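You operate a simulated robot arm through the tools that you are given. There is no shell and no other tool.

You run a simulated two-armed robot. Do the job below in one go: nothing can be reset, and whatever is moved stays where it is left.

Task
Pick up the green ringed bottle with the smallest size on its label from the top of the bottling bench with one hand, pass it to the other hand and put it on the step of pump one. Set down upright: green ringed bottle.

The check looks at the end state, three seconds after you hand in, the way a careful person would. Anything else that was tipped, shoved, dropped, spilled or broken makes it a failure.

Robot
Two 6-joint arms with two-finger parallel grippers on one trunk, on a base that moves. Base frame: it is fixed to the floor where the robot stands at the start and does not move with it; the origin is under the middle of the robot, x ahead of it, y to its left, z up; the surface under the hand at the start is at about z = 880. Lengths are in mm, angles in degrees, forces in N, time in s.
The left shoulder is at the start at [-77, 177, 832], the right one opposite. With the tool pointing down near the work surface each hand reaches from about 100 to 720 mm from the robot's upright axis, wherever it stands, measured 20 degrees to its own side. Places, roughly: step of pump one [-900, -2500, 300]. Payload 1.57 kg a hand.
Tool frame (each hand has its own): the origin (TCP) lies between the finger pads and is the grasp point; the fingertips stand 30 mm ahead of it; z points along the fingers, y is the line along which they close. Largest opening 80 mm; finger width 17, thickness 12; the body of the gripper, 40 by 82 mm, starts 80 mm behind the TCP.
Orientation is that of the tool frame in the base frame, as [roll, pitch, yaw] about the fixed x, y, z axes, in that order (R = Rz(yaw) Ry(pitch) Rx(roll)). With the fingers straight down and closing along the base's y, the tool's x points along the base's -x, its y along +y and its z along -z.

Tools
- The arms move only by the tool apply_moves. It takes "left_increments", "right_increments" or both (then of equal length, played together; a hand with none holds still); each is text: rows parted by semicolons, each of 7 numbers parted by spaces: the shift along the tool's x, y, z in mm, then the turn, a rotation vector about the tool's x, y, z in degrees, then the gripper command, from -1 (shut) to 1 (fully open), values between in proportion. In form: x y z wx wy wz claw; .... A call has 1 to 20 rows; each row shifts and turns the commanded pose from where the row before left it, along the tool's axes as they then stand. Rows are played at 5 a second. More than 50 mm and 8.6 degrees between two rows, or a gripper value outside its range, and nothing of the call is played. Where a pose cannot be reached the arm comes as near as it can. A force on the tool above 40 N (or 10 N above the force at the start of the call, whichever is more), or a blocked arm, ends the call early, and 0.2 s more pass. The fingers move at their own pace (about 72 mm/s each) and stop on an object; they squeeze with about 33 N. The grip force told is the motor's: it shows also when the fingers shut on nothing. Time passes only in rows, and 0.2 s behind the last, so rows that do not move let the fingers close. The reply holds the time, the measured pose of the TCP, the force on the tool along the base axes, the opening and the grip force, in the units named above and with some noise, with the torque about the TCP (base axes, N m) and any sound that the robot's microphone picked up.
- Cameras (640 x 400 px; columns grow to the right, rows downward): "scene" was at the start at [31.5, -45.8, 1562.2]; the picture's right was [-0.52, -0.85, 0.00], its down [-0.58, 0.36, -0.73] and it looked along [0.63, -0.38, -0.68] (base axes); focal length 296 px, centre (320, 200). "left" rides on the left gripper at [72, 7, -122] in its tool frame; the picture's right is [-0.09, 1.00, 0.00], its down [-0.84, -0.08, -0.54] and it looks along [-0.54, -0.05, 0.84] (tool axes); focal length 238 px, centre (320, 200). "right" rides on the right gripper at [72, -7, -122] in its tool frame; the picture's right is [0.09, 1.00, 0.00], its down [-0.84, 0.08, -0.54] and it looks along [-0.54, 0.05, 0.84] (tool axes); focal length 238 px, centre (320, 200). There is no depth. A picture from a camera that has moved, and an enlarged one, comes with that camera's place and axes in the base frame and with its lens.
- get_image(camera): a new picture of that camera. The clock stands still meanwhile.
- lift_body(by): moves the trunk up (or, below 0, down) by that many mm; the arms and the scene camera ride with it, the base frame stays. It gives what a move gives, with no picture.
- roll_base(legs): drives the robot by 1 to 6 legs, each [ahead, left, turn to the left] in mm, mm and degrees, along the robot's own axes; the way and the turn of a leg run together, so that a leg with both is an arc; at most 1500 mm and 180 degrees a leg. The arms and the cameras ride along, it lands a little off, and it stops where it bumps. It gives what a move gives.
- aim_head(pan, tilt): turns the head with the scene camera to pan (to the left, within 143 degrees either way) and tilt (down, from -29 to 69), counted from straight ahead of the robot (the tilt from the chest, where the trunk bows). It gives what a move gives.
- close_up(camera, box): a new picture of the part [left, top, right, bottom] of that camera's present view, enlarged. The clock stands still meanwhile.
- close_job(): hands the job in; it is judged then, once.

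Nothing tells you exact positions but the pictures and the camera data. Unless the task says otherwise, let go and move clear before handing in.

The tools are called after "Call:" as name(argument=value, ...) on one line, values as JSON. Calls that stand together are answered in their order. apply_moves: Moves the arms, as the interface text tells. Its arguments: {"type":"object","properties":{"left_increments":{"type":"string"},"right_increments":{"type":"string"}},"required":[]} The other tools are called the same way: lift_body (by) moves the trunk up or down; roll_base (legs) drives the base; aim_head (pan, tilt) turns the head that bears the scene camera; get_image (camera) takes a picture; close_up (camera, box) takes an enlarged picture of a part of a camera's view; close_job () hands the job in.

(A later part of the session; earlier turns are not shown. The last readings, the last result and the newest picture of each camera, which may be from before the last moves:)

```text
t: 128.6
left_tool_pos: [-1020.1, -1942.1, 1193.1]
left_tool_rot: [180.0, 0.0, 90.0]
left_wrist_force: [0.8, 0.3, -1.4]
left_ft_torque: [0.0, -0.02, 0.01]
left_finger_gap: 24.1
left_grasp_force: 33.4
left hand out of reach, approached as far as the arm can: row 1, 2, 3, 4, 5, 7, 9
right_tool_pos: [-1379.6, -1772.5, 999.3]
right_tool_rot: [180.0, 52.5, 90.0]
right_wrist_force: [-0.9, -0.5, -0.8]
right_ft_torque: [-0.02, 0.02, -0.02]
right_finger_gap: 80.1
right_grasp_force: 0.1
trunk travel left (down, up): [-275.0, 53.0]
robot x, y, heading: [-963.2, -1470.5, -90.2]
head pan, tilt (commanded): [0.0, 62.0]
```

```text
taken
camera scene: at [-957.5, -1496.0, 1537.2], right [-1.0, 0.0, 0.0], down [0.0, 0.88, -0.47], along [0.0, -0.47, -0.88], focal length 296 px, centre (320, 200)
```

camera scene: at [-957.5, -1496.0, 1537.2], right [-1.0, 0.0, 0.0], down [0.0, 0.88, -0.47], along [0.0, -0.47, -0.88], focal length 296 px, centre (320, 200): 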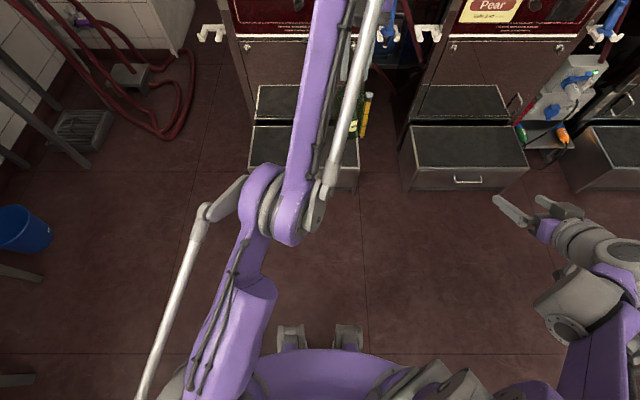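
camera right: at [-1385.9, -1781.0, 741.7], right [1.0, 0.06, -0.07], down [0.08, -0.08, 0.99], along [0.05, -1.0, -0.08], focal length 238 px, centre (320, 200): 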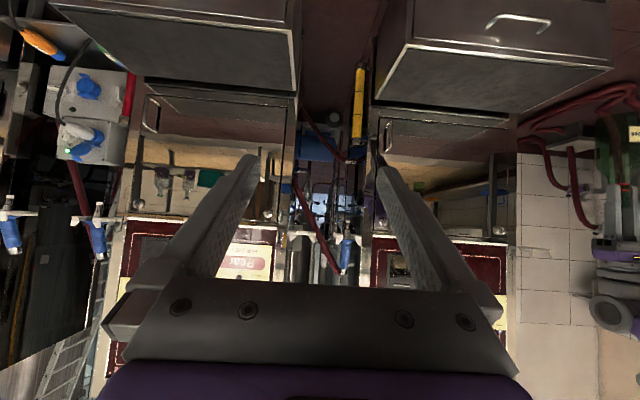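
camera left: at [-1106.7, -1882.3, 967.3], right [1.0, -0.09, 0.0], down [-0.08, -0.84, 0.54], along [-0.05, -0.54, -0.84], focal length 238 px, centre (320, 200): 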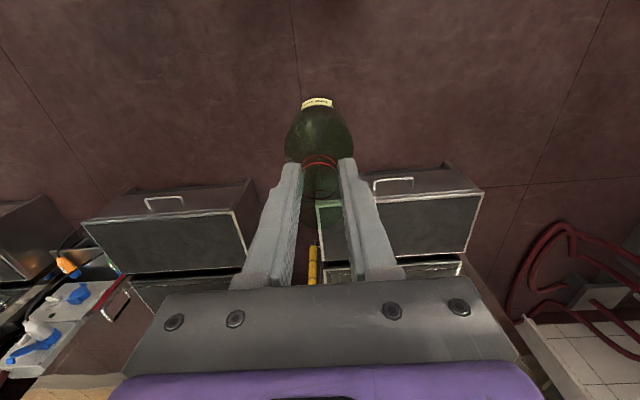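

The arm keeps a stretched posture but still moves freely sideways, so I can do the regrasp in that posture. I'll go back toward (ahead 432, left -180, z 1122) and test whether the hand can tilt back 20° there.

Call:
apply_moves(left_increments="2 -15 5 0 0 0 -1; 3 -15 8 0 0 0 -1; 3 -15 8 0 0 0 -1; 4 -15 8 0 0 0 -1; 4 -15 8 0 0 0 -1; 4 -15 8 0 0 0 -1; 4 -15 8 0 0 0 -1; 5 -15 8 0 0 0 -1; 5 0 8 0 0 0 -1; 0 0 0 0 0 0 -1")

Call:
apply_moves(left_increments="0 0 0 0 5 0 -1; 0 0 0 0 5 0 -1; 0 0 0 0 5 0 -1; 0 0 0 0 5 0 -1; 0 0 0 0 0 0 -1")

```text
t: 130.8
left_tool_pos: [-1140.0, -1906.4, 1124.5]
left_tool_rot: [180.0, 0.1, 89.9]
left_wrist_force: [-0.4, 0.6, -2.3]
left_ft_torque: [-0.01, -0.02, -0.02]
left_finger_gap: 24.3
left_grasp_force: 33.5
right_tool_pos: [-1378.1, -1772.1, 998.7]
right_tool_rot: [-180.0, 52.5, 90.0]
right_wrist_force: [-1.3, -0.5, 0.0]
right_ft_torque: [0.01, -0.01, 0.0]
right_finger_gap: 79.7
right_grasp_force: 0.2
trunk travel left (down, up): [-275.0, 53.0]
robot x, y, heading: [-959.5, -1474.1, -90.1]
head pan, tilt (commanded): [0.0, 62.0]
```

```text
t: 132.0
left_tool_pos: [-1135.5, -1900.7, 1119.4]
left_tool_rot: [180.0, -20.1, 89.9]
left_wrist_force: [-0.4, -0.1, -1.8]
left_ft_torque: [-0.09, 0.01, -0.01]
left_finger_gap: 24.0
left_grasp_force: 32.6
left hand out of reach, approached as far as the arm can: row 4
right_tool_pos: [-1379.5, -1770.6, 998.3]
right_tool_rot: [179.9, 52.6, 90.0]
right_wrist_force: [0.6, -0.1, -0.9]
right_ft_torque: [0.0, 0.03, 0.03]
right_finger_gap: 79.9
right_grasp_force: 0.0
trunk travel left (down, up): [-275.0, 53.0]
robot x, y, heading: [-958.2, -1472.0, -90.1]
head pan, tilt (commanded): [0.0, 62.0]
```

The left hand can tilt back 20° there. Now I'll return it to vertical so the bottle is upright, and then bring the right hand in to hold the body.

Call:
apply_moves(left_increments="0 0 0 0 -5 0 -1; 0 0 0 0 -5 0 -1; 0 0 0 0 -5 0 -1; 0 0 0 0 -5.1 0 -1; 0 0 0 0 0 0 -1; 0 0 0 0 0 0 -1")

Call:
get_image(camera="left")

Call:
get_image(camera="right")

Call:
aim_head(pan=-25, tilt=48)

Call:
get_image(camera="scene")

```text
t: 133.4
left_tool_pos: [-1140.2, -1908.1, 1121.8]
left_tool_rot: [179.9, 0.1, 90.0]
left_wrist_force: [0.3, 0.6, -2.4]
left_ft_torque: [-0.02, -0.02, 0.03]
left_finger_gap: 24.3
left_grasp_force: 33.3
left hand out of reach, approached as far as the arm can: row 4
right_tool_pos: [-1379.1, -1772.8, 999.7]
right_tool_rot: [180.0, 52.5, 90.0]
right_wrist_force: [-0.4, 0.1, 0.1]
right_ft_torque: [0.0, 0.0, -0.01]
right_finger_gap: 79.8
right_grasp_force: 0.1
trunk travel left (down, up): [-275.0, 53.0]
robot x, y, heading: [-961.6, -1468.9, -90.2]
head pan, tilt (commanded): [0.0, 62.0]
```

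```text
taken
camera left: at [-1134.0, -1835.5, 1243.0], right [1.0, -0.09, 0.0], down [-0.08, -0.84, 0.54], along [-0.05, -0.54, -0.84], focal length 238 px, centre (320, 200)
```

left: 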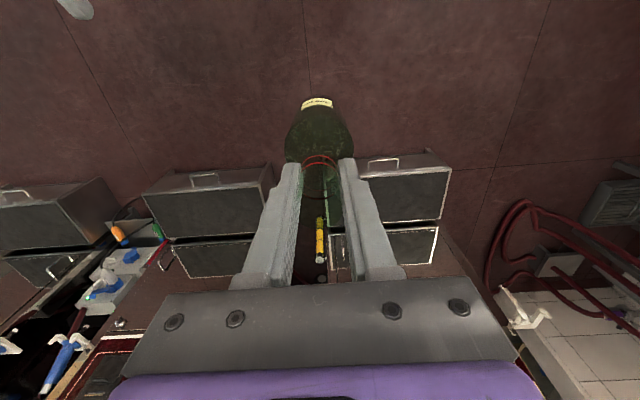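

```text
taken
camera right: at [-1386.5, -1631.2, 1015.7], right [1.0, 0.06, -0.07], down [0.08, -0.08, 0.99], along [0.05, -1.0, -0.08], focal length 238 px, centre (320, 200)
```

right: 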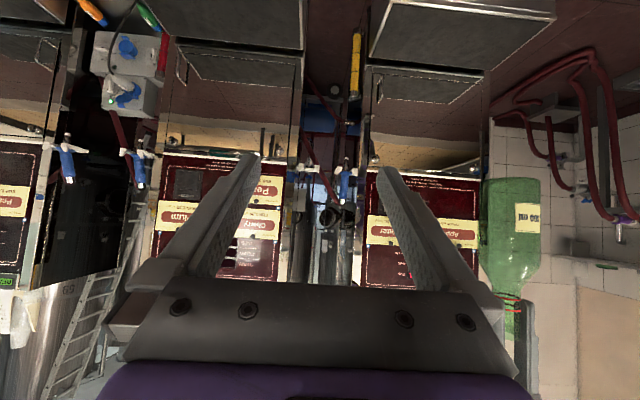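

```text
t: 134.3
left_tool_pos: [-1140.2, -1908.3, 1122.1]
left_tool_rot: [179.8, 0.0, 90.1]
left_wrist_force: [-0.4, 0.8, -2.3]
left_ft_torque: [0.05, -0.04, 0.0]
left_finger_gap: 24.0
left_grasp_force: 32.9
right_tool_pos: [-1378.9, -1773.2, 998.2]
right_tool_rot: [180.0, 52.5, 90.0]
right_wrist_force: [0.3, -0.1, 0.2]
right_ft_torque: [0.02, 0.0, 0.02]
right_finger_gap: 79.8
right_grasp_force: 0.0
trunk travel left (down, up): [-275.0, 53.0]
robot x, y, heading: [-959.6, -1471.2, -90.2]
head pan, tilt (commanded): [-25.0, 48.0]
```

```text
taken
camera scene: at [-990.5, -1503.2, 1554.8], right [-0.91, 0.42, 0.0], down [0.31, 0.67, -0.67], along [-0.28, -0.61, -0.74], focal length 296 px, centre (320, 200)
```

scene: 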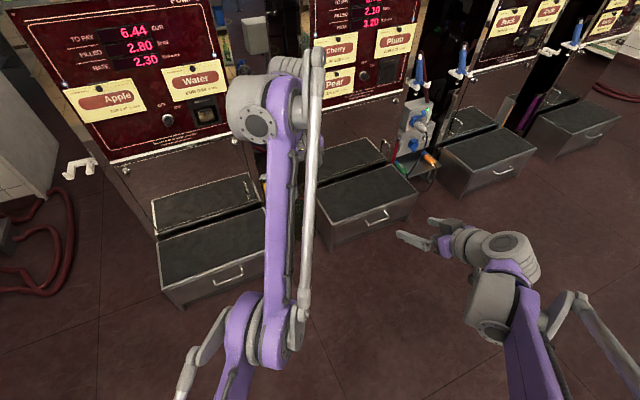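

The bottle hangs upright at about (-1140, -1908) with the neck at z≈1122. I'll bring the right hand in behind it at body height, stopping 95 mm short.

Call:
apply_moves(right_increments="-4.8 20 3.7 0 0 0 1; -4.8 35 3.7 0 0 0 1; -4.8 38 3.7 0 0 0 1; -4.8 40 3.7 0 0 0 1; -4.8 40 3.7 0 0 0 1; -4.8 38 3.7 0 0 0 1; -4.5 28 3.9 0 0 0 1; 0 0 0 0 0 0 1; 0 0 0 0 0 0 1")

Call:
get_image(camera="right")

Call:
get_image(camera="scene")

```text
t: 136.3
left_tool_pos: [-1140.7, -1907.8, 1121.6]
left_tool_rot: [179.9, 0.0, 90.0]
left_wrist_force: [-0.3, 0.4, -1.5]
left_ft_torque: [0.03, -0.03, -0.02]
left_finger_gap: 24.3
left_grasp_force: 32.6
right_tool_pos: [-1140.4, -1813.8, 1010.7]
right_tool_rot: [180.0, 52.4, 89.9]
right_wrist_force: [0.8, 0.1, 0.2]
right_ft_torque: [-0.04, 0.0, 0.01]
right_finger_gap: 79.9
right_grasp_force: 0.1
trunk travel left (down, up): [-275.0, 53.0]
robot x, y, heading: [-954.2, -1467.9, -90.4]
head pan, tilt (commanded): [-25.0, 48.0]
```

```text
taken
camera right: at [-1147.7, -1672.8, 1027.7], right [1.0, 0.06, -0.07], down [0.08, -0.08, 0.99], along [0.05, -1.0, -0.08], focal length 238 px, centre (320, 200)
```

right: 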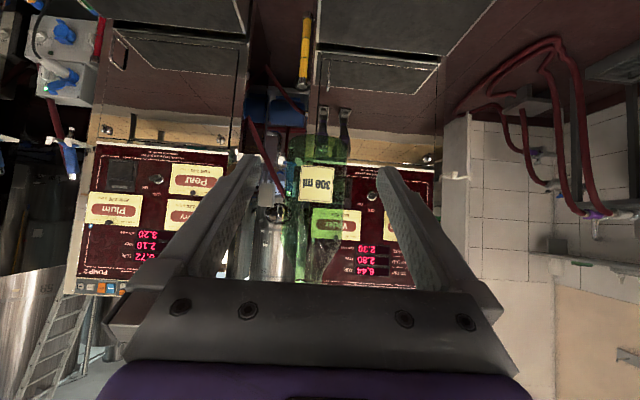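

```text
taken
camera scene: at [-990.6, -1503.2, 1554.8], right [-0.91, 0.42, 0.0], down [0.31, 0.67, -0.67], along [-0.28, -0.61, -0.74], focal length 296 px, centre (320, 200)
```

scene: 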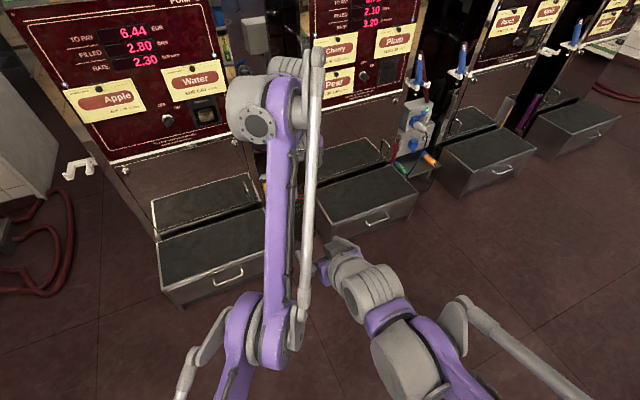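

The bottle is between the right fingers. I'll zoom to fine-tune centring before moving in.

Call:
close_up(camera="right", box=[240, 110, 400, 290])

```text
2.22 times, centred on (320, 200) of right
camera zoom: at [-1147.7, -1672.8, 1027.7], right [1.0, 0.06, -0.07], down [0.08, -0.08, 0.99], along [0.05, -1.0, -0.08], focal length 530 px, centre (320, 200)
```

zoom: 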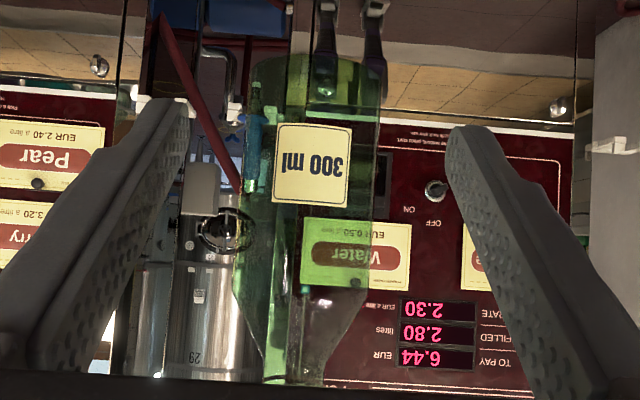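

The bottle is centred within about 1 mm. I'll move the right hand in the remaining 94 mm horizontally.

Call:
apply_moves(right_increments="-11.2 -0.2 15.1 0 0 0 1; -11.2 -0.2 15.1 0 0 0 1; -11.2 -0.2 15.1 0 0 0 1; -11.2 -0.2 15.1 0 0 0 1; -11.2 -0.2 15.1 0 0 0 1; 0 0 0 0 0 0 1; 0 0 0 0 0 0 1")

Call:
get_image(camera="right")

Call:
get_image(camera="left")

```text
t: 137.9
left_tool_pos: [-1139.7, -1907.8, 1122.8]
left_tool_rot: [179.8, 0.0, 90.0]
left_wrist_force: [-0.2, 0.2, -2.7]
left_ft_torque: [0.04, 0.04, 0.0]
left_finger_gap: 24.0
left_grasp_force: 32.9
right_tool_pos: [-1140.7, -1908.6, 1008.0]
right_tool_rot: [180.0, 52.5, 90.0]
right_wrist_force: [-0.1, 0.5, 0.1]
right_ft_torque: [-0.01, -0.01, -0.01]
right_finger_gap: 80.1
right_grasp_force: 0.1
trunk travel left (down, up): [-275.0, 53.0]
robot x, y, heading: [-958.9, -1469.2, -89.8]
head pan, tilt (commanded): [-25.0, 48.0]
```

```text
taken
camera right: at [-1147.2, -1766.8, 1024.6], right [1.0, 0.06, -0.07], down [0.08, -0.08, 0.99], along [0.05, -1.0, -0.08], focal length 238 px, centre (320, 200)
```

right: 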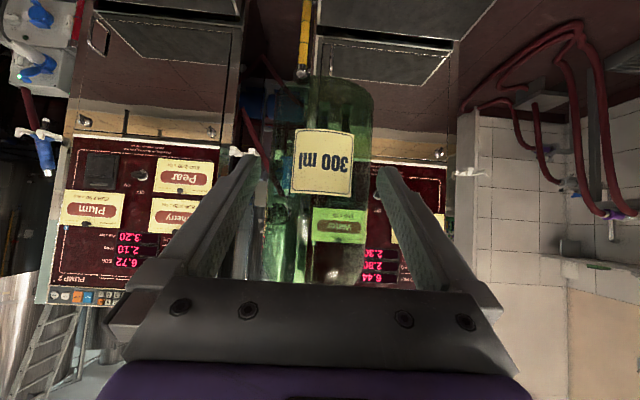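

```text
taken
camera left: at [-1133.9, -1835.7, 1243.0], right [1.0, -0.09, 0.0], down [-0.08, -0.84, 0.54], along [-0.05, -0.54, -0.84], focal length 238 px, centre (320, 200)
```

left: 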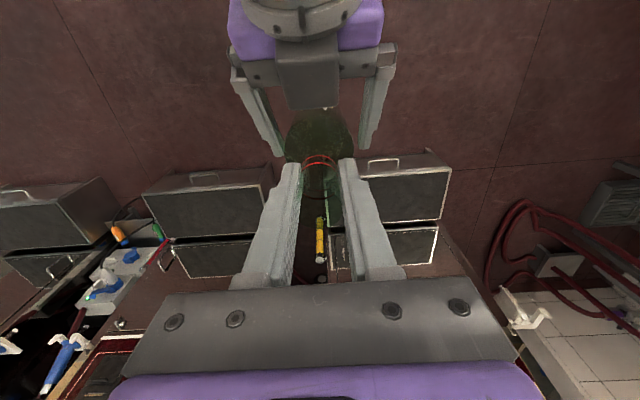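

The right fingers straddle the body, with about 1.5 mm of offset. I'll shift and close the right gripper while the left still holds.

Call:
apply_moves(right_increments="0 -1.3 0 0 0 0 1; 0 0 0 0 0 0 0.6; 0 0 0 0 0 0 0.2; 0 0 0 0 0 0 -1; 0 0 0 0 0 0 -1; 0 0 0 0 0 0 -1; 0 0 0 0 0 0 -1", left_increments="0 0 0 0 0 0 -1; 0 0 0 0 0 0 -1; 0 0 0 0 0 0 -1; 0 0 0 0 0 0 -1; 0 0 0 0 0 0 -1; 0 0 0 0 0 0 -1; 0 0 0 0 0 0 -1")

```text
t: 139.5
left_tool_pos: [-1140.2, -1908.4, 1122.7]
left_tool_rot: [-180.0, 0.1, 90.0]
left_wrist_force: [-6.1, 0.2, -0.3]
left_ft_torque: [-0.01, 0.63, -0.02]
left_finger_gap: 24.2
left_grasp_force: 32.8
right_tool_pos: [-1141.6, -1908.2, 1008.3]
right_tool_rot: [180.0, 52.5, 90.1]
right_wrist_force: [6.0, 1.1, 0.6]
right_ft_torque: [-0.02, 0.13, 0.01]
right_finger_gap: 59.8
right_grasp_force: 32.5
trunk travel left (down, up): [-275.0, 53.0]
robot x, y, heading: [-958.7, -1471.4, -89.8]
head pan, tilt (commanded): [-25.0, 48.0]
```

The right hand holds the body with only about 6 N of preload. I'll open the left gripper now.

Call:
apply_moves(left_increments="0 0 0 0 0 0 0; 0 0 0 0 0 0 0.6; 0 0 0 0 0 0 1; 0 0 0 0 0 0 1; 0 0 0 0 0 0 1", right_increments="0 0 0 0 0 0 -1; 0 0 0 0 0 0 -1; 0 0 0 0 0 0 -1; 0 0 0 0 0 0 -1; 0 0 0 0 0 0 -1")

Call:
get_image(camera="left")

Call:
get_image(camera="right")

```text
t: 140.7
left_tool_pos: [-1139.1, -1907.5, 1120.8]
left_tool_rot: [180.0, -0.1, 90.0]
left_wrist_force: [0.8, 0.3, 0.4]
left_ft_torque: [-0.01, 0.01, -0.04]
left_finger_gap: 80.0
left_grasp_force: 0.1
right_tool_pos: [-1141.9, -1907.4, 1008.3]
right_tool_rot: [-180.0, 52.4, 89.9]
right_wrist_force: [0.4, 0.0, -0.8]
right_ft_torque: [0.03, -0.02, -0.03]
right_finger_gap: 59.8
right_grasp_force: 32.7
trunk travel left (down, up): [-275.0, 53.0]
robot x, y, heading: [-953.7, -1468.3, -90.2]
head pan, tilt (commanded): [-25.0, 48.0]
```

```text
taken
camera left: at [-1133.9, -1835.6, 1243.1], right [1.0, -0.09, 0.0], down [-0.08, -0.84, 0.54], along [-0.05, -0.54, -0.84], focal length 238 px, centre (320, 200)
```

left: 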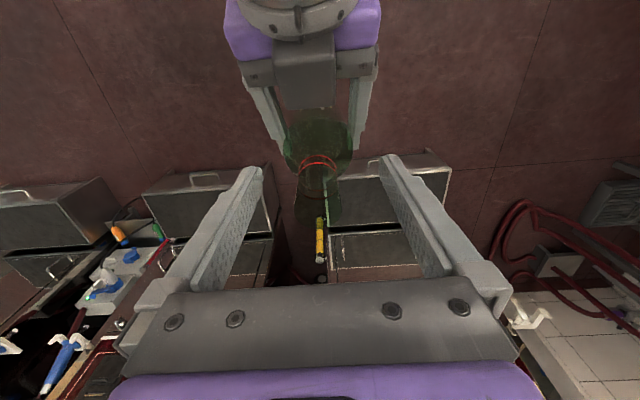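

```text
taken
camera right: at [-1148.9, -1766.3, 1025.0], right [1.0, 0.06, -0.07], down [0.08, -0.08, 0.99], along [0.05, -1.0, -0.08], focal length 238 px, centre (320, 200)
```

right: 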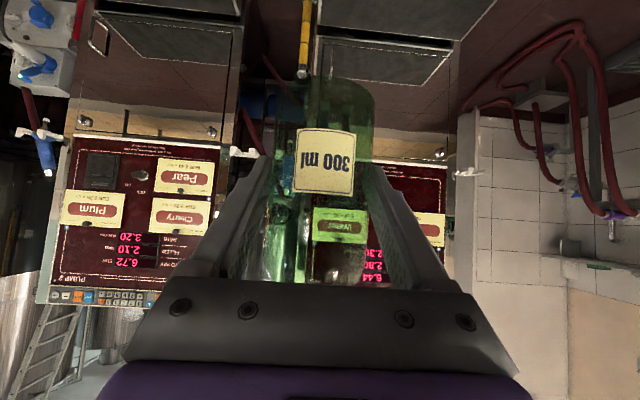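

The bottle is safely in the right hand again. Now I'll tilt the open left hand back 20° around the neck and check the resulting pose.

Call:
apply_moves(left_increments="0 0 0 0 5 0 1; 0 0 0 0 5 0 1; 0 0 0 0 5 0 1; 0 0 0 0 5 0 1; 0 0 0 0 0 0 1; 0 0 0 0 0 0 1")

Call:
get_image(camera="left")

Call:
get_image(camera="scene")

```text
t: 142.1
left_tool_pos: [-1136.5, -1901.5, 1118.6]
left_tool_rot: [-179.9, -19.9, 90.1]
left_wrist_force: [0.4, 0.2, 0.3]
left_ft_torque: [0.02, -0.01, -0.01]
left_finger_gap: 79.8
left_grasp_force: 0.0
left hand out of reach, approached as far as the arm can: row 4
right_tool_pos: [-1141.3, -1906.3, 1008.8]
right_tool_rot: [-180.0, 52.5, 90.1]
right_wrist_force: [1.1, -0.2, 0.5]
right_ft_torque: [0.02, -0.01, 0.02]
right_finger_gap: 59.8
right_grasp_force: 33.3
trunk travel left (down, up): [-275.0, 53.0]
robot x, y, heading: [-957.3, -1466.4, -90.3]
head pan, tilt (commanded): [-25.0, 48.0]
```

```text
taken
camera left: at [-1130.2, -1875.2, 1256.7], right [1.0, -0.09, -0.03], down [-0.08, -0.97, 0.22], along [-0.05, -0.22, -0.97], focal length 238 px, centre (320, 200)
```

left: 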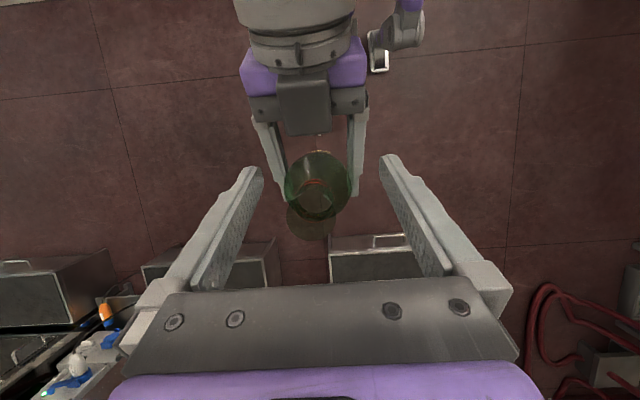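

```text
taken
camera scene: at [-990.5, -1503.2, 1554.8], right [-0.91, 0.42, 0.0], down [0.31, 0.67, -0.67], along [-0.28, -0.61, -0.74], focal length 296 px, centre (320, 200)
```

scene: 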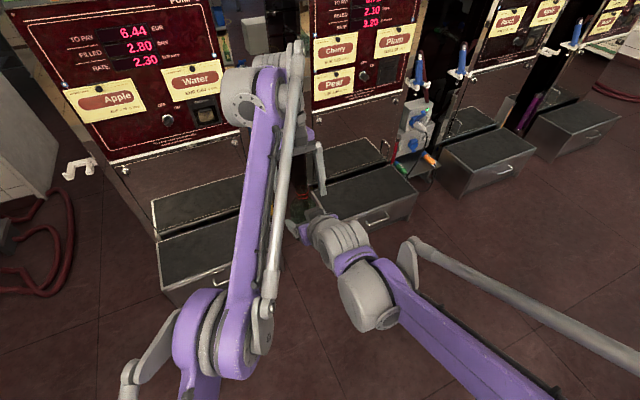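

The hand is tilted. I need to re-centre on the neck, so I'll zoom in on the left view.

Call:
close_up(camera="left", box=[240, 130, 400, 260])

Call:
close_up(camera="scene", box=[240, 120, 400, 260])

```text
3.08 times, centred on (320, 195) of left
camera zoom: at [-1130.2, -1875.2, 1256.7], right [1.0, -0.09, -0.03], down [-0.08, -0.97, 0.22], along [-0.05, -0.22, -0.97], focal length 733 px, centre (320, 215)
```

zoom: 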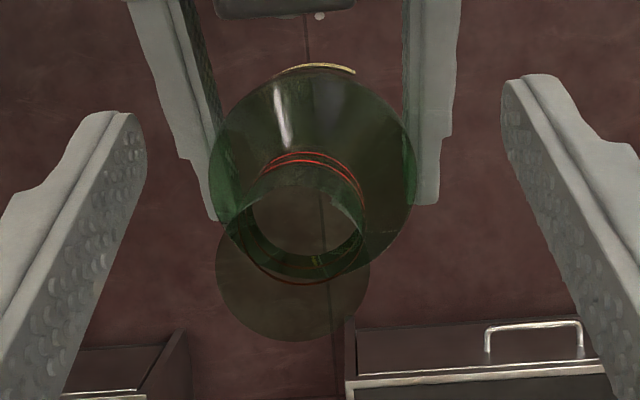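

```text
2.86 times, centred on (320, 190) of scene
camera zoom: at [-990.5, -1503.2, 1554.8], right [-0.91, 0.42, 0.0], down [0.31, 0.67, -0.67], along [-0.28, -0.61, -0.74], focal length 845 px, centre (320, 229)
```

zoom: 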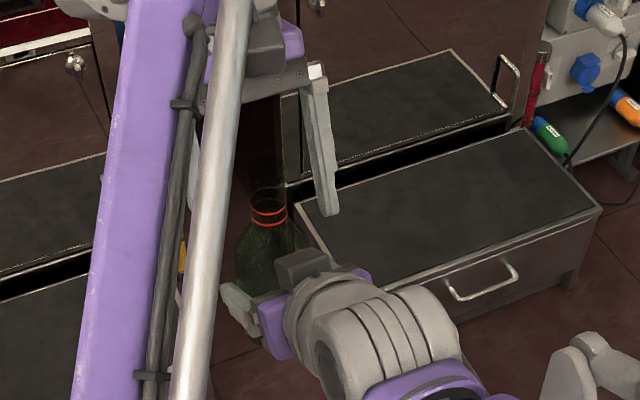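

The neck's axis is at about (-1141.3, -1910). I'll shift the left hand there: 5 mm right, 8 mm ahead, 4 mm up.

Call:
apply_moves(left_increments="-2 -1.6 -2.2 0 0 0 1; -2 -1.6 -2.2 0 0 0 1; -2.1 -1.6 -2.2 0 0 0 1; 0 0 0 0 0 0 1; 0 0 0 0 0 0 1")

Call:
close_up(camera="left", box=[240, 130, 400, 260])

```text
t: 143.3
left_tool_pos: [-1135.8, -1900.7, 1119.0]
left_tool_rot: [180.0, -19.8, 90.0]
left_wrist_force: [0.8, -0.6, 0.2]
left_ft_torque: [-0.04, 0.0, -0.01]
left_finger_gap: 80.3
left_grasp_force: 0.0
left hand out of reach, approached as far as the arm can: row 1, 2, 3
right_tool_pos: [-1141.1, -1908.1, 1008.1]
right_tool_rot: [-180.0, 52.5, 90.0]
right_wrist_force: [-0.4, 1.0, -0.5]
right_ft_torque: [0.0, 0.03, -0.01]
right_finger_gap: 59.7
right_grasp_force: 33.0
trunk travel left (down, up): [-275.0, 53.0]
robot x, y, heading: [-954.0, -1471.2, -90.2]
head pan, tilt (commanded): [-25.0, 48.0]
```

```text
3.08 times, centred on (320, 195) of left
camera zoom: at [-1130.3, -1875.1, 1256.7], right [1.0, -0.09, -0.03], down [-0.08, -0.97, 0.23], along [-0.05, -0.22, -0.97], focal length 733 px, centre (320, 215)
```

zoom: 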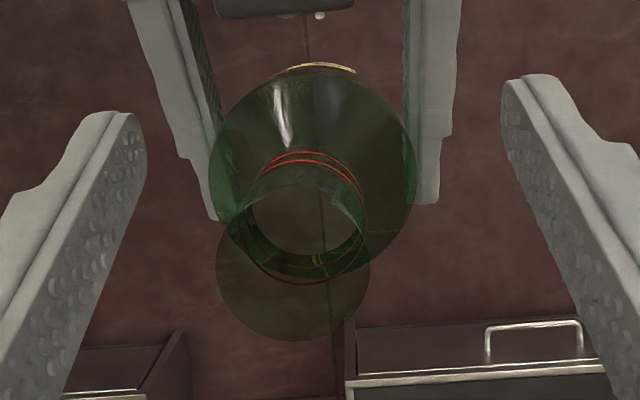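

The left arm is at full stretch there, so I'll bring the bottle to it instead: the right hand moves 9 mm back, 5 mm left and 2 mm down.

Call:
apply_moves(right_increments="2.4 1.8 -2 0 0 0 -1; 2.4 1.8 -2 0 0 0 -1; 2.3 1.7 -1.9 0 0 0 -1; 0 0 0 0 0 0 -1; 0 0 0 0 0 0 -1")

Call:
close_up(camera="left", box=[240, 130, 400, 260])

Call:
close_up(camera="scene", box=[240, 120, 400, 260])

```text
t: 144.5
left_tool_pos: [-1136.0, -1901.3, 1117.6]
left_tool_rot: [-180.0, -20.0, 89.9]
left_wrist_force: [0.6, 0.4, 1.1]
left_ft_torque: [0.01, -0.01, 0.0]
left_finger_gap: 80.0
left_grasp_force: 0.0
right_tool_pos: [-1136.6, -1897.4, 1006.5]
right_tool_rot: [-179.9, 52.5, 90.1]
right_wrist_force: [0.3, 0.1, -0.9]
right_ft_torque: [0.04, 0.02, 0.0]
right_finger_gap: 59.9
right_grasp_force: 33.0
trunk travel left (down, up): [-275.0, 53.0]
robot x, y, heading: [-959.5, -1471.2, -90.2]
head pan, tilt (commanded): [-25.0, 48.0]
```

```text
3.08 times, centred on (320, 195) of left
camera zoom: at [-1130.3, -1875.1, 1256.7], right [1.0, -0.09, -0.03], down [-0.08, -0.97, 0.23], along [-0.05, -0.22, -0.97], focal length 733 px, centre (320, 215)
```

zoom: 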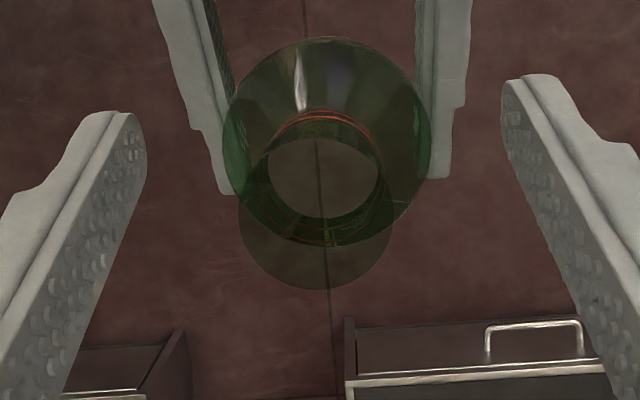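

```text
2.86 times, centred on (320, 190) of scene
camera zoom: at [-990.6, -1503.1, 1554.8], right [-0.91, 0.42, 0.0], down [0.31, 0.67, -0.67], along [-0.28, -0.61, -0.74], focal length 845 px, centre (320, 229)
```

zoom: 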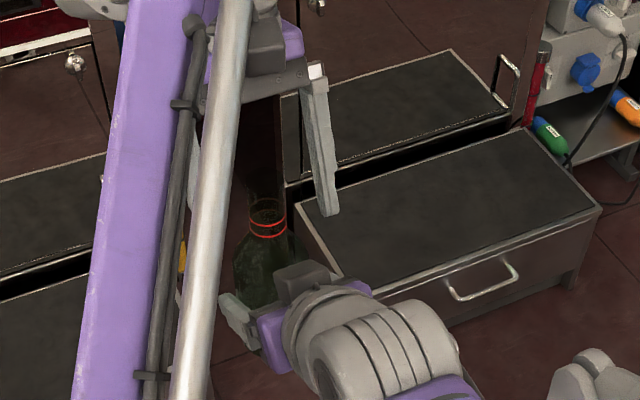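

The neck is now centred between the left fingers within about 1 mm. I'll close the left gripper.

Call:
apply_moves(left_increments="0 0 0 0 0 0 0.5; 0 0 0 0 0 0 0; 0 0 0 0 0 0 -0.2; 0 0 0 0 0 0 -1; 0 0 0 0 0 0 -1; 0 0 0 0 0 0 -1; 0 0 0 0 0 0 -1", right_increments="0 0 0 0 0 0 -1; 0 0 0 0 0 0 -1; 0 0 0 0 0 0 -1; 0 0 0 0 0 0 -1; 0 0 0 0 0 0 -1; 0 0 0 0 0 0 -1; 0 0 0 0 0 0 -1")

Call:
get_image(camera="left")

```text
t: 146.1
left_tool_pos: [-1135.0, -1901.2, 1118.8]
left_tool_rot: [179.9, -19.9, 90.1]
left_wrist_force: [6.6, 0.9, 0.0]
left_ft_torque: [0.12, -0.22, -0.08]
left_finger_gap: 24.1
left_grasp_force: 32.6
right_tool_pos: [-1136.2, -1899.2, 1007.0]
right_tool_rot: [-180.0, 52.5, 90.0]
right_wrist_force: [-6.7, -0.3, 0.5]
right_ft_torque: [-0.05, -0.5, 0.05]
right_finger_gap: 59.7
right_grasp_force: 32.3
trunk travel left (down, up): [-275.0, 53.0]
robot x, y, heading: [-958.3, -1472.3, -89.8]
head pan, tilt (commanded): [-25.0, 48.0]
```

```text
taken
camera left: at [-1130.1, -1875.2, 1256.8], right [1.0, -0.09, -0.03], down [-0.08, -0.97, 0.22], along [-0.05, -0.22, -0.97], focal length 238 px, centre (320, 200)
```

left: 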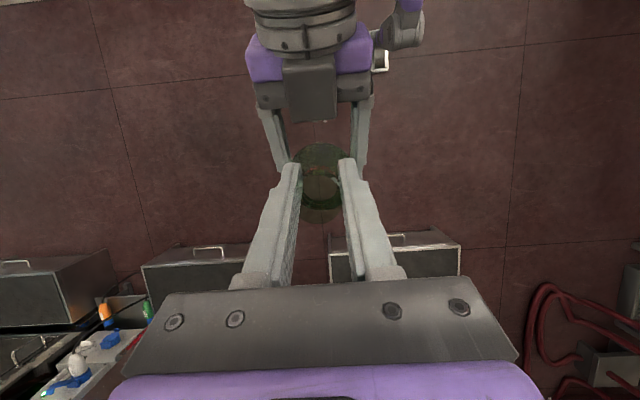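

Both hands hold the bottle with a small preload. I'll open the right gripper and then back it straight out.

Call:
apply_moves(left_increments="0 0 0 0 0 0 -1; 0 0 0 0 0 0 -1; 0 0 0 0 0 0 -1; 0 0 0 0 0 0 -1; 0 0 0 0 0 0 -1", right_increments="0 0 0 0 0 0 0.6; 0 0 0 0 0 0 0.8; 0 0 0 0 0 0 1; 0 0 0 0 0 0 1; 0 0 0 0 0 0 1")

Call:
get_image(camera="right")

```text
t: 147.3
left_tool_pos: [-1136.3, -1902.1, 1117.8]
left_tool_rot: [-180.0, -20.0, 89.9]
left_wrist_force: [0.0, -0.3, 0.5]
left_ft_torque: [0.02, -0.02, 0.0]
left_finger_gap: 23.8
left_grasp_force: 33.0
right_tool_pos: [-1137.4, -1898.9, 1006.8]
right_tool_rot: [-180.0, 52.5, 90.0]
right_wrist_force: [-0.1, -0.9, 1.2]
right_ft_torque: [0.03, -0.01, 0.01]
right_finger_gap: 80.0
right_grasp_force: 0.1
trunk travel left (down, up): [-275.0, 53.0]
robot x, y, heading: [-956.2, -1470.6, -90.0]
head pan, tilt (commanded): [-25.0, 48.0]
```

```text
taken
camera right: at [-1144.2, -1757.5, 1023.4], right [1.0, 0.06, -0.07], down [0.08, -0.08, 0.99], along [0.05, -1.0, -0.08], focal length 238 px, centre (320, 200)
```

right: 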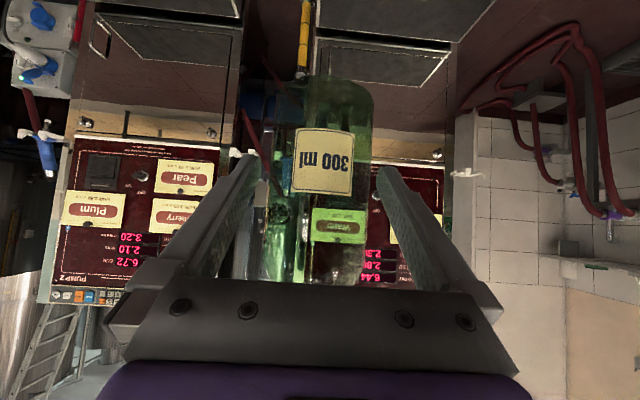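

The left hand carries it alone again. I'll retract the right hand straight back and then off to the right side.

Call:
apply_moves(right_increments="9.1 0 -11.9 0 0 0 1; 12.2 0 -15.9 0 0 0 1; 12.2 0 -15.9 0 0 0 1; 12.2 0 -15.9 0 0 0 1; 9.1 0 -11.9 0 0 0 1; 3 -15 -4 0 0 0 1; 2 -35 -3 0 0 0 1; 2 -40 -3 0 0 0 1; 0 -40 0 0 0 0 1; 0 -40 0 0 0 0 1; 0 -40 0 0 0 0 1; 0 -35 0 0 0 0 1; 0 0 0 0 0 0 1")

Call:
get_image(camera="right")

Call:
get_image(camera="scene")

```text
t: 150.1
left_tool_pos: [-1135.8, -1900.9, 1118.0]
left_tool_rot: [180.0, -19.9, 90.1]
left_wrist_force: [-0.6, 0.3, -0.4]
left_ft_torque: [0.02, 0.04, 0.01]
left_finger_gap: 24.1
left_grasp_force: 32.9
right_tool_pos: [-1382.3, -1796.8, 1007.4]
right_tool_rot: [179.9, 52.5, 90.1]
right_wrist_force: [1.0, -0.5, -0.1]
right_ft_torque: [0.02, 0.03, 0.0]
right_finger_gap: 80.1
right_grasp_force: 0.1
trunk travel left (down, up): [-275.0, 53.0]
robot x, y, heading: [-958.0, -1469.7, -89.9]
head pan, tilt (commanded): [-25.0, 48.0]
```

```text
taken
camera right: at [-1389.2, -1654.9, 1024.1], right [1.0, 0.06, -0.07], down [0.08, -0.08, 0.99], along [0.05, -1.0, -0.08], focal length 238 px, centre (320, 200)
```

right: 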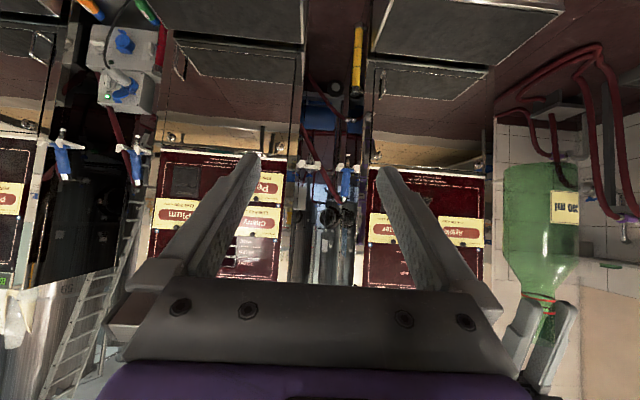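

```text
taken
camera scene: at [-989.9, -1502.8, 1554.8], right [-0.91, 0.42, 0.0], down [0.31, 0.67, -0.67], along [-0.28, -0.61, -0.74], focal length 296 px, centre (320, 200)
```

scene: 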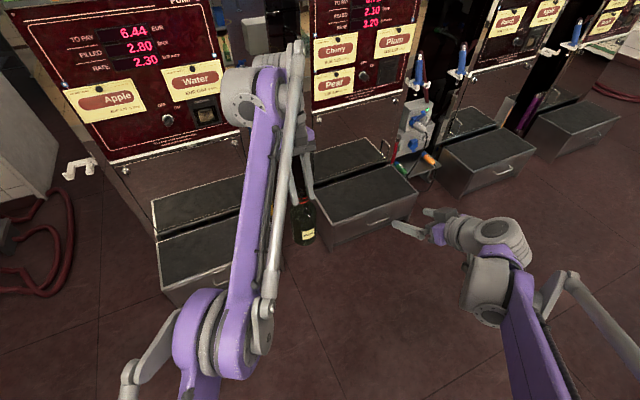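

The bottle hangs upright with the hand tilted back. I'll swing the left hand out to the left side along its stretched arc, still in open space.

Call:
apply_moves(left_increments="-7 19 -2.6 0 0 0 -1; -7 19 -2.6 0 0 0 -1; -7 19 -2.6 0 0 0 -1; -7 19 -2.6 0 0 0 -1; -6.2 20 -2.3 0 0 0 -1; -6.2 20 -2.3 0 0 0 -1; -6.2 20 -2.3 0 0 0 -1; -6.2 20 -2.3 0 0 0 -1; -6.2 20 -2.3 0 0 0 -1; -4.7 20 -1.7 0 0 0 -1; -4.7 20 -1.7 0 0 0 -1; -4.7 20 -1.7 0 0 0 -1; -4.7 20 -1.7 0 0 0 -1; -4.7 20 -1.7 0 0 0 -1; -1.9 17 -0.7 0 0 0 -1; -1.9 17 -0.7 0 0 0 -1; -1.9 17 -0.7 0 0 0 -1; 0 0 0 0 0 0 -1")

Call:
get_image(camera="left")

Call:
get_image(camera="right")

```text
t: 152.0
left_tool_pos: [-977.6, -1959.7, 1117.5]
left_tool_rot: [-179.8, -19.6, 90.6]
left_wrist_force: [-2.7, -4.5, -7.7]
left_ft_torque: [0.39, -0.28, 0.05]
left_finger_gap: 23.9
left_grasp_force: 33.0
right_tool_pos: [-1381.6, -1796.4, 1007.4]
right_tool_rot: [179.9, 52.5, 89.9]
right_wrist_force: [-0.4, 0.6, -0.1]
right_ft_torque: [-0.01, 0.03, 0.01]
right_finger_gap: 80.1
right_grasp_force: 0.1
trunk travel left (down, up): [-275.0, 53.0]
robot x, y, heading: [-959.4, -1470.1, -89.9]
head pan, tilt (commanded): [-25.0, 48.0]
stopped in row 9 (left hand): the force on the tool passed its limit at 51 N (the readings are from after the stop); the commanded pose is now the measured one
```

```text
taken
camera left: at [-972.1, -1933.4, 1256.4], right [1.0, -0.08, -0.03], down [-0.07, -0.97, 0.23], along [-0.05, -0.23, -0.97], focal length 238 px, centre (320, 200)
```

left: 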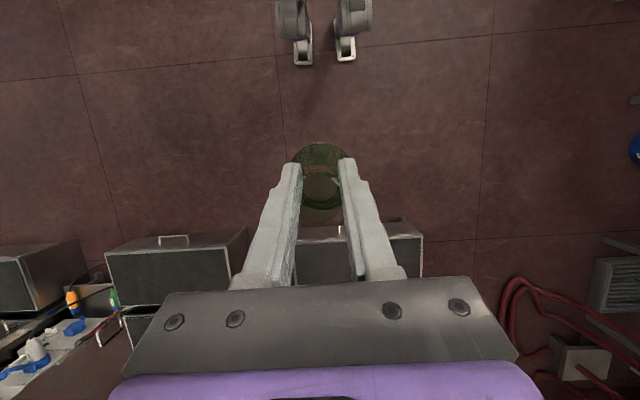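

```text
taken
camera right: at [-1389.0, -1655.5, 1024.0], right [1.0, 0.06, -0.07], down [0.08, -0.08, 0.99], along [0.05, -1.0, -0.08], focal length 238 px, centre (320, 200)
```

right: 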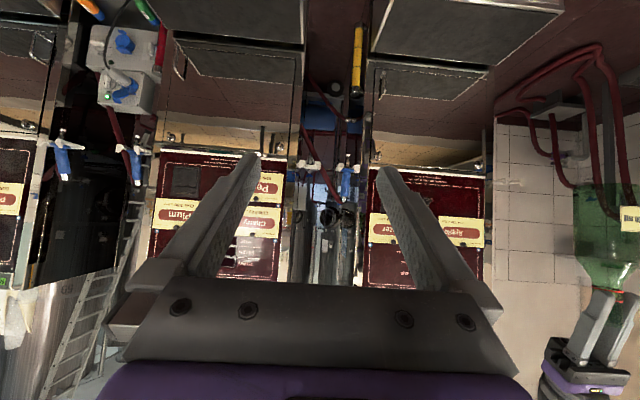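

A force spike stopped the move midway, probably a sudden jerk of the arm since nothing is nearby. I'll check that the bottle is still held properly.

Call:
apply_moves(left_increments="0 0 0 0 0 0 -1; 0 0 0 0 0 0 -1")

Call:
close_up(camera="right", box=[520, 150, 640, 400])

Call:
close_up(camera="left", box=[240, 130, 400, 260])

Call:
get_image(camera="scene")

```text
t: 152.6
left_tool_pos: [-977.6, -1960.0, 1117.5]
left_tool_rot: [180.0, -19.7, 90.7]
left_wrist_force: [-7.3, -6.5, -10.7]
left_ft_torque: [0.66, -0.99, 0.16]
left_finger_gap: 24.1
left_grasp_force: 33.4
right_tool_pos: [-1383.1, -1795.6, 1007.9]
right_tool_rot: [180.0, 52.5, 89.9]
right_wrist_force: [0.1, 0.1, -0.1]
right_ft_torque: [0.0, -0.01, -0.01]
right_finger_gap: 80.1
right_grasp_force: 0.1
trunk travel left (down, up): [-275.0, 53.0]
robot x, y, heading: [-956.7, -1471.1, -89.9]
head pan, tilt (commanded): [-25.0, 48.0]
```

```text
1.60 times, centred on (580, 275) of right
camera zoom: at [-1389.4, -1655.2, 1024.0], right [1.0, 0.06, -0.07], down [0.08, -0.08, 0.99], along [0.05, -1.0, -0.08], focal length 381 px, centre (-96, 80)
```

zoom: 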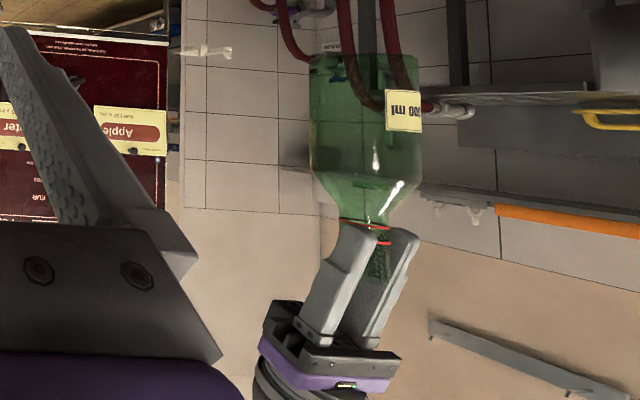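

```text
3.08 times, centred on (320, 195) of left
camera zoom: at [-972.5, -1933.0, 1256.7], right [1.0, -0.08, -0.03], down [-0.07, -0.97, 0.23], along [-0.05, -0.23, -0.97], focal length 733 px, centre (320, 215)
```

zoom: 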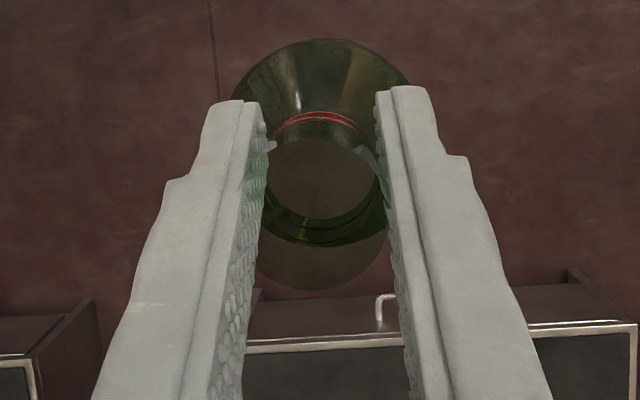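

```text
taken
camera scene: at [-990.6, -1503.1, 1554.8], right [-0.91, 0.42, 0.0], down [0.31, 0.67, -0.67], along [-0.28, -0.61, -0.74], focal length 296 px, centre (320, 200)
```

scene: 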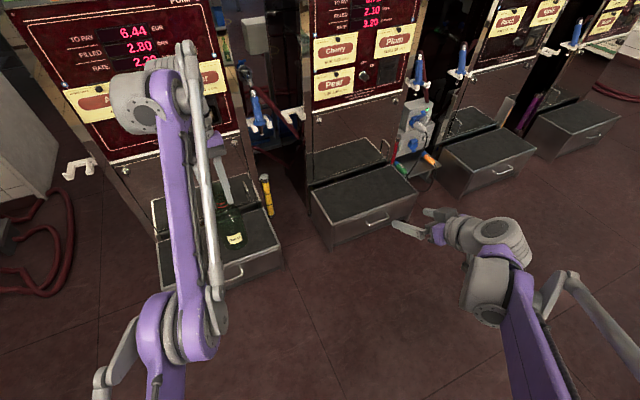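

The bottle is still upright and gripped, but there's a steady ~14 N on the left wrist though nothing's near, so some part of the hand may be touching the arm itself. I'll look closely.

Call:
close_up(camera="scene", box=[90, 30, 290, 260])

Call:
aim_head(pan=10, tilt=40)

Call:
get_image(camera="scene")

```text
1.74 times, centred on (190, 145) of scene
camera zoom: at [-990.6, -1503.1, 1554.8], right [-0.91, 0.42, 0.0], down [0.31, 0.67, -0.67], along [-0.28, -0.61, -0.74], focal length 514 px, centre (546, 296)
```

zoom: 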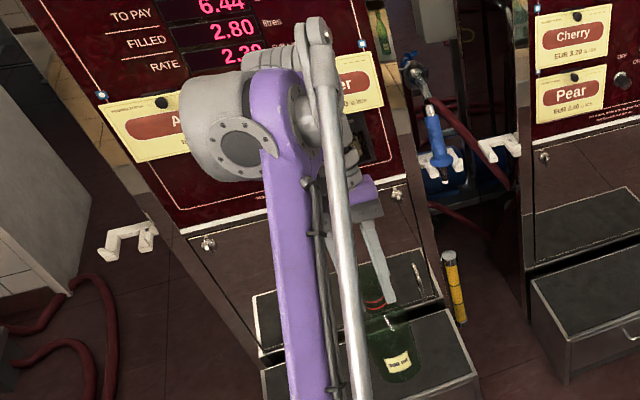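

```text
t: 153.6
left_tool_pos: [-978.4, -1960.0, 1119.1]
left_tool_rot: [179.9, -19.8, 90.6]
left_wrist_force: [-13.6, -7.2, -10.3]
left_ft_torque: [0.76, -1.84, 0.38]
left_finger_gap: 24.0
left_grasp_force: 32.8
right_tool_pos: [-1382.5, -1796.2, 1007.5]
right_tool_rot: [179.9, 52.6, 89.9]
right_wrist_force: [-0.1, 0.1, 1.0]
right_ft_torque: [0.01, -0.03, -0.01]
right_finger_gap: 80.0
right_grasp_force: 0.1
trunk travel left (down, up): [-275.0, 53.0]
robot x, y, heading: [-959.5, -1469.9, -90.3]
head pan, tilt (commanded): [10.0, 40.0]
```

```text
taken
camera scene: at [-942.5, -1515.4, 1566.2], right [-0.98, -0.17, 0.0], down [-0.11, 0.63, -0.77], along [0.13, -0.75, -0.64], focal length 296 px, centre (320, 200)
```

scene: 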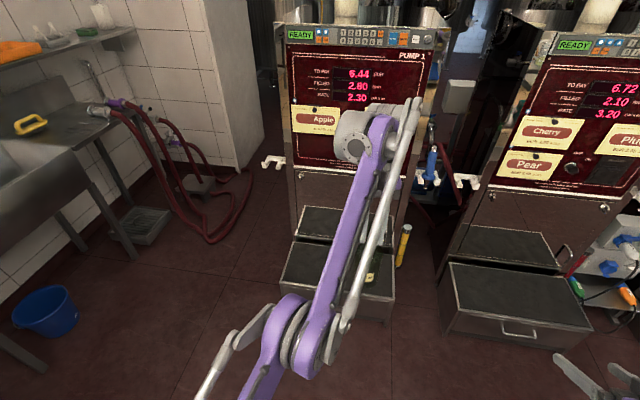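

The left hand's camera seems to be pressing against its own forearm push-rod at this angle. I'll relieve it by moving the hand back to the right a little.

Call:
apply_moves(left_increments="2 -8 0.5 0 0 0 -1; 4 -15 1.4 0 0 0 -1; 5 -15 1.8 0 0 0 -1; 0 0 0 0 0 0 -1; 0 0 0 0 0 0 -1")

Call:
close_up(camera="scene", box=[280, 90, 480, 330])

```text
t: 154.8
left_tool_pos: [-1016.9, -1946.3, 1118.8]
left_tool_rot: [-180.0, -19.7, 90.6]
left_wrist_force: [-0.4, 0.0, -0.2]
left_ft_torque: [0.02, -0.05, 0.01]
left_finger_gap: 24.1
left_grasp_force: 33.3
right_tool_pos: [-1381.9, -1796.3, 1006.9]
right_tool_rot: [-180.0, 52.5, 90.0]
right_wrist_force: [-0.2, 0.8, -0.3]
right_ft_torque: [-0.01, 0.01, 0.03]
right_finger_gap: 80.1
right_grasp_force: 0.0
trunk travel left (down, up): [-275.0, 53.0]
robot x, y, heading: [-956.5, -1474.8, -89.8]
head pan, tilt (commanded): [10.0, 40.0]
```

```text
1.67 times, centred on (380, 210) of scene
camera zoom: at [-942.6, -1515.4, 1566.2], right [-0.98, -0.17, 0.0], down [-0.11, 0.63, -0.77], along [0.13, -0.75, -0.64], focal length 493 px, centre (220, 183)
```

zoom: 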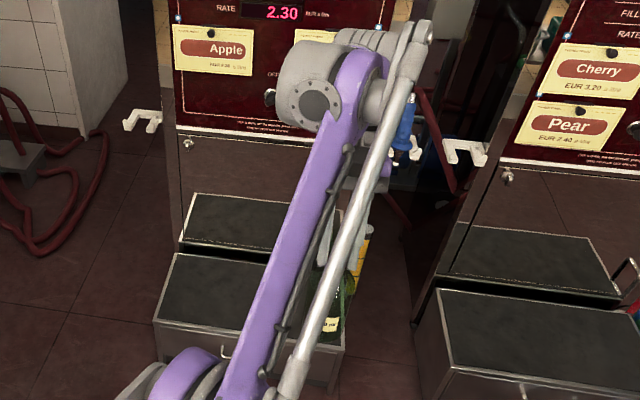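

The contact is gone. To get to the left without changing the wrist's shape, I'll rotate the whole arm about the shoulder: swing 24° left while turning the hand by the same amount, in 4° rows, watching the force.

Call:
apply_moves(left_increments="-14.5 38.9 -5.3 1.37 0 -3.76 -1; -14.5 38.9 -5.3 1.37 0 -3.76 -1; -14.5 38.9 -5.3 1.37 0 -3.76 -1; 0 0 0 0 0 0 -1")

```text
t: 155.8
left_tool_pos: [-897.5, -1983.6, 1119.4]
left_tool_rot: [-179.9, -19.8, 102.6]
left_wrist_force: [-0.7, -0.1, -1.8]
left_ft_torque: [-0.01, 0.01, 0.0]
left_finger_gap: 24.0
left_grasp_force: 33.3
right_tool_pos: [-1382.4, -1795.3, 1007.1]
right_tool_rot: [180.0, 52.5, 90.0]
right_wrist_force: [0.0, 0.2, 0.3]
right_ft_torque: [-0.03, 0.01, 0.01]
right_finger_gap: 79.9
right_grasp_force: 0.0
trunk travel left (down, up): [-275.0, 53.0]
robot x, y, heading: [-960.8, -1465.2, -90.2]
head pan, tilt (commanded): [10.0, 40.0]
```

That works cleanly, with no force. I'll continue another 12°.

Call:
apply_moves(left_increments="-14.5 38.9 -5.3 1.37 0 -3.76 -1; -14.5 38.9 -5.3 1.37 0 -3.76 -1; -14.5 38.9 -5.3 1.37 0 -3.76 -1; 0 0 0 0 0 0 -1")

Call:
get_image(camera="right")

Call:
get_image(camera="left")

```text
t: 156.8
left_tool_pos: [-772.9, -1995.9, 1119.0]
left_tool_rot: [-179.9, -19.7, 114.6]
left_wrist_force: [0.1, -0.2, -2.3]
left_ft_torque: [0.01, 0.01, 0.02]
left_finger_gap: 24.0
left_grasp_force: 33.4
right_tool_pos: [-1382.3, -1796.7, 1007.1]
right_tool_rot: [180.0, 52.5, 90.1]
right_wrist_force: [-0.5, 0.3, 0.7]
right_ft_torque: [0.0, -0.05, 0.0]
right_finger_gap: 80.2
right_grasp_force: 0.0
trunk travel left (down, up): [-275.0, 53.0]
robot x, y, heading: [-959.8, -1471.1, -89.9]
head pan, tilt (commanded): [10.0, 40.0]
```

```text
taken
camera right: at [-1389.9, -1655.2, 1023.7], right [1.0, 0.06, -0.07], down [0.08, -0.08, 0.99], along [0.05, -1.0, -0.08], focal length 238 px, centre (320, 200)
```

right: 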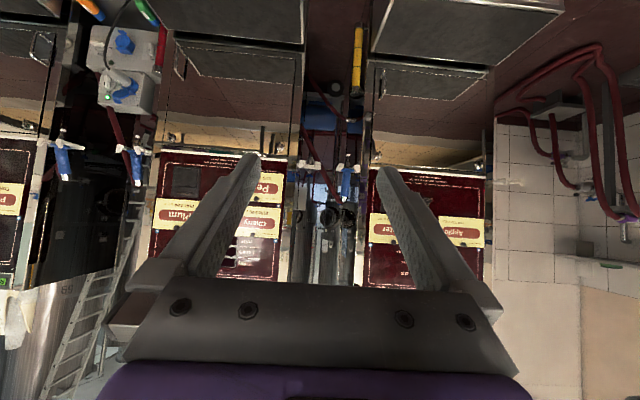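

```text
taken
camera left: at [-778.3, -1968.8, 1257.6], right [0.94, 0.34, -0.03], down [0.34, -0.91, 0.23], along [0.05, -0.23, -0.97], focal length 238 px, centre (320, 200)
```

left: 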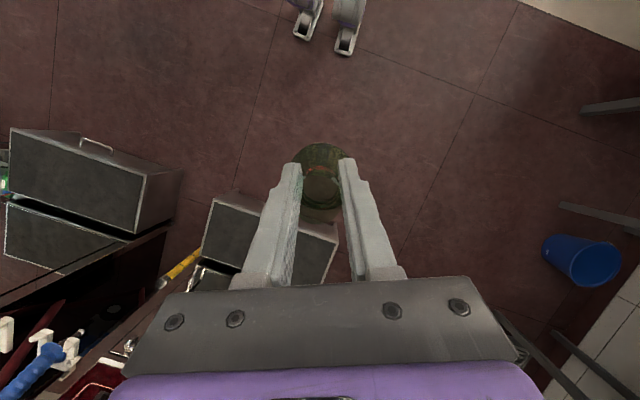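

The arm is now at the left side (ahead 524, left 186) with no contact. I'll lower the trunk fully and test the lowering path here over open floor first.

Call:
lift_body(by=-274)

Call:
apply_moves(left_increments="-15.8 -3.75 19.5 0 0 0 -1; -15.8 -3.75 19.5 0 0 0 -1; -15.8 -3.75 19.5 0 0 0 -1; -15.8 -3.75 19.5 0 0 0 -1; -17.1 -4.2 20.4 0 0 0 -1; -17.1 -4.2 20.4 0 0 0 -1; -17.1 -4.2 20.4 0 0 0 -1; -17.1 -4.2 20.4 0 0 0 -1; 0 0 0 0 0 0 -1")

```text
t: 159.6
left_tool_pos: [-771.4, -1995.6, 845.7]
left_tool_rot: [-179.8, -19.7, 114.6]
left_wrist_force: [0.2, 0.3, -2.6]
left_ft_torque: [0.01, 0.01, -0.02]
left_finger_gap: 24.0
left_grasp_force: 32.7
right_tool_pos: [-1381.7, -1796.2, 732.9]
right_tool_rot: [179.9, 52.5, 90.0]
right_wrist_force: [-0.5, -0.1, -0.1]
right_ft_torque: [0.0, -0.02, -0.04]
right_finger_gap: 79.9
right_grasp_force: 0.0
trunk travel left (down, up): [-1.0, 327.0]
robot x, y, heading: [-957.5, -1470.0, -89.9]
head pan, tilt (commanded): [10.0, 40.0]
```

```text
t: 161.6
left_tool_pos: [-771.7, -2074.1, 651.0]
left_tool_rot: [-179.7, -19.8, 114.5]
left_wrist_force: [0.0, 0.3, -2.6]
left_ft_torque: [0.03, 0.04, 0.0]
left_finger_gap: 24.0
left_grasp_force: 33.3
right_tool_pos: [-1381.2, -1796.8, 734.0]
right_tool_rot: [179.9, 52.4, 90.0]
right_wrist_force: [0.6, 0.1, -0.4]
right_ft_torque: [0.04, -0.03, 0.02]
right_finger_gap: 79.7
right_grasp_force: 0.0
trunk travel left (down, up): [-1.0, 327.0]
robot x, y, heading: [-958.0, -1472.5, -90.0]
head pan, tilt (commanded): [10.0, 40.0]
```

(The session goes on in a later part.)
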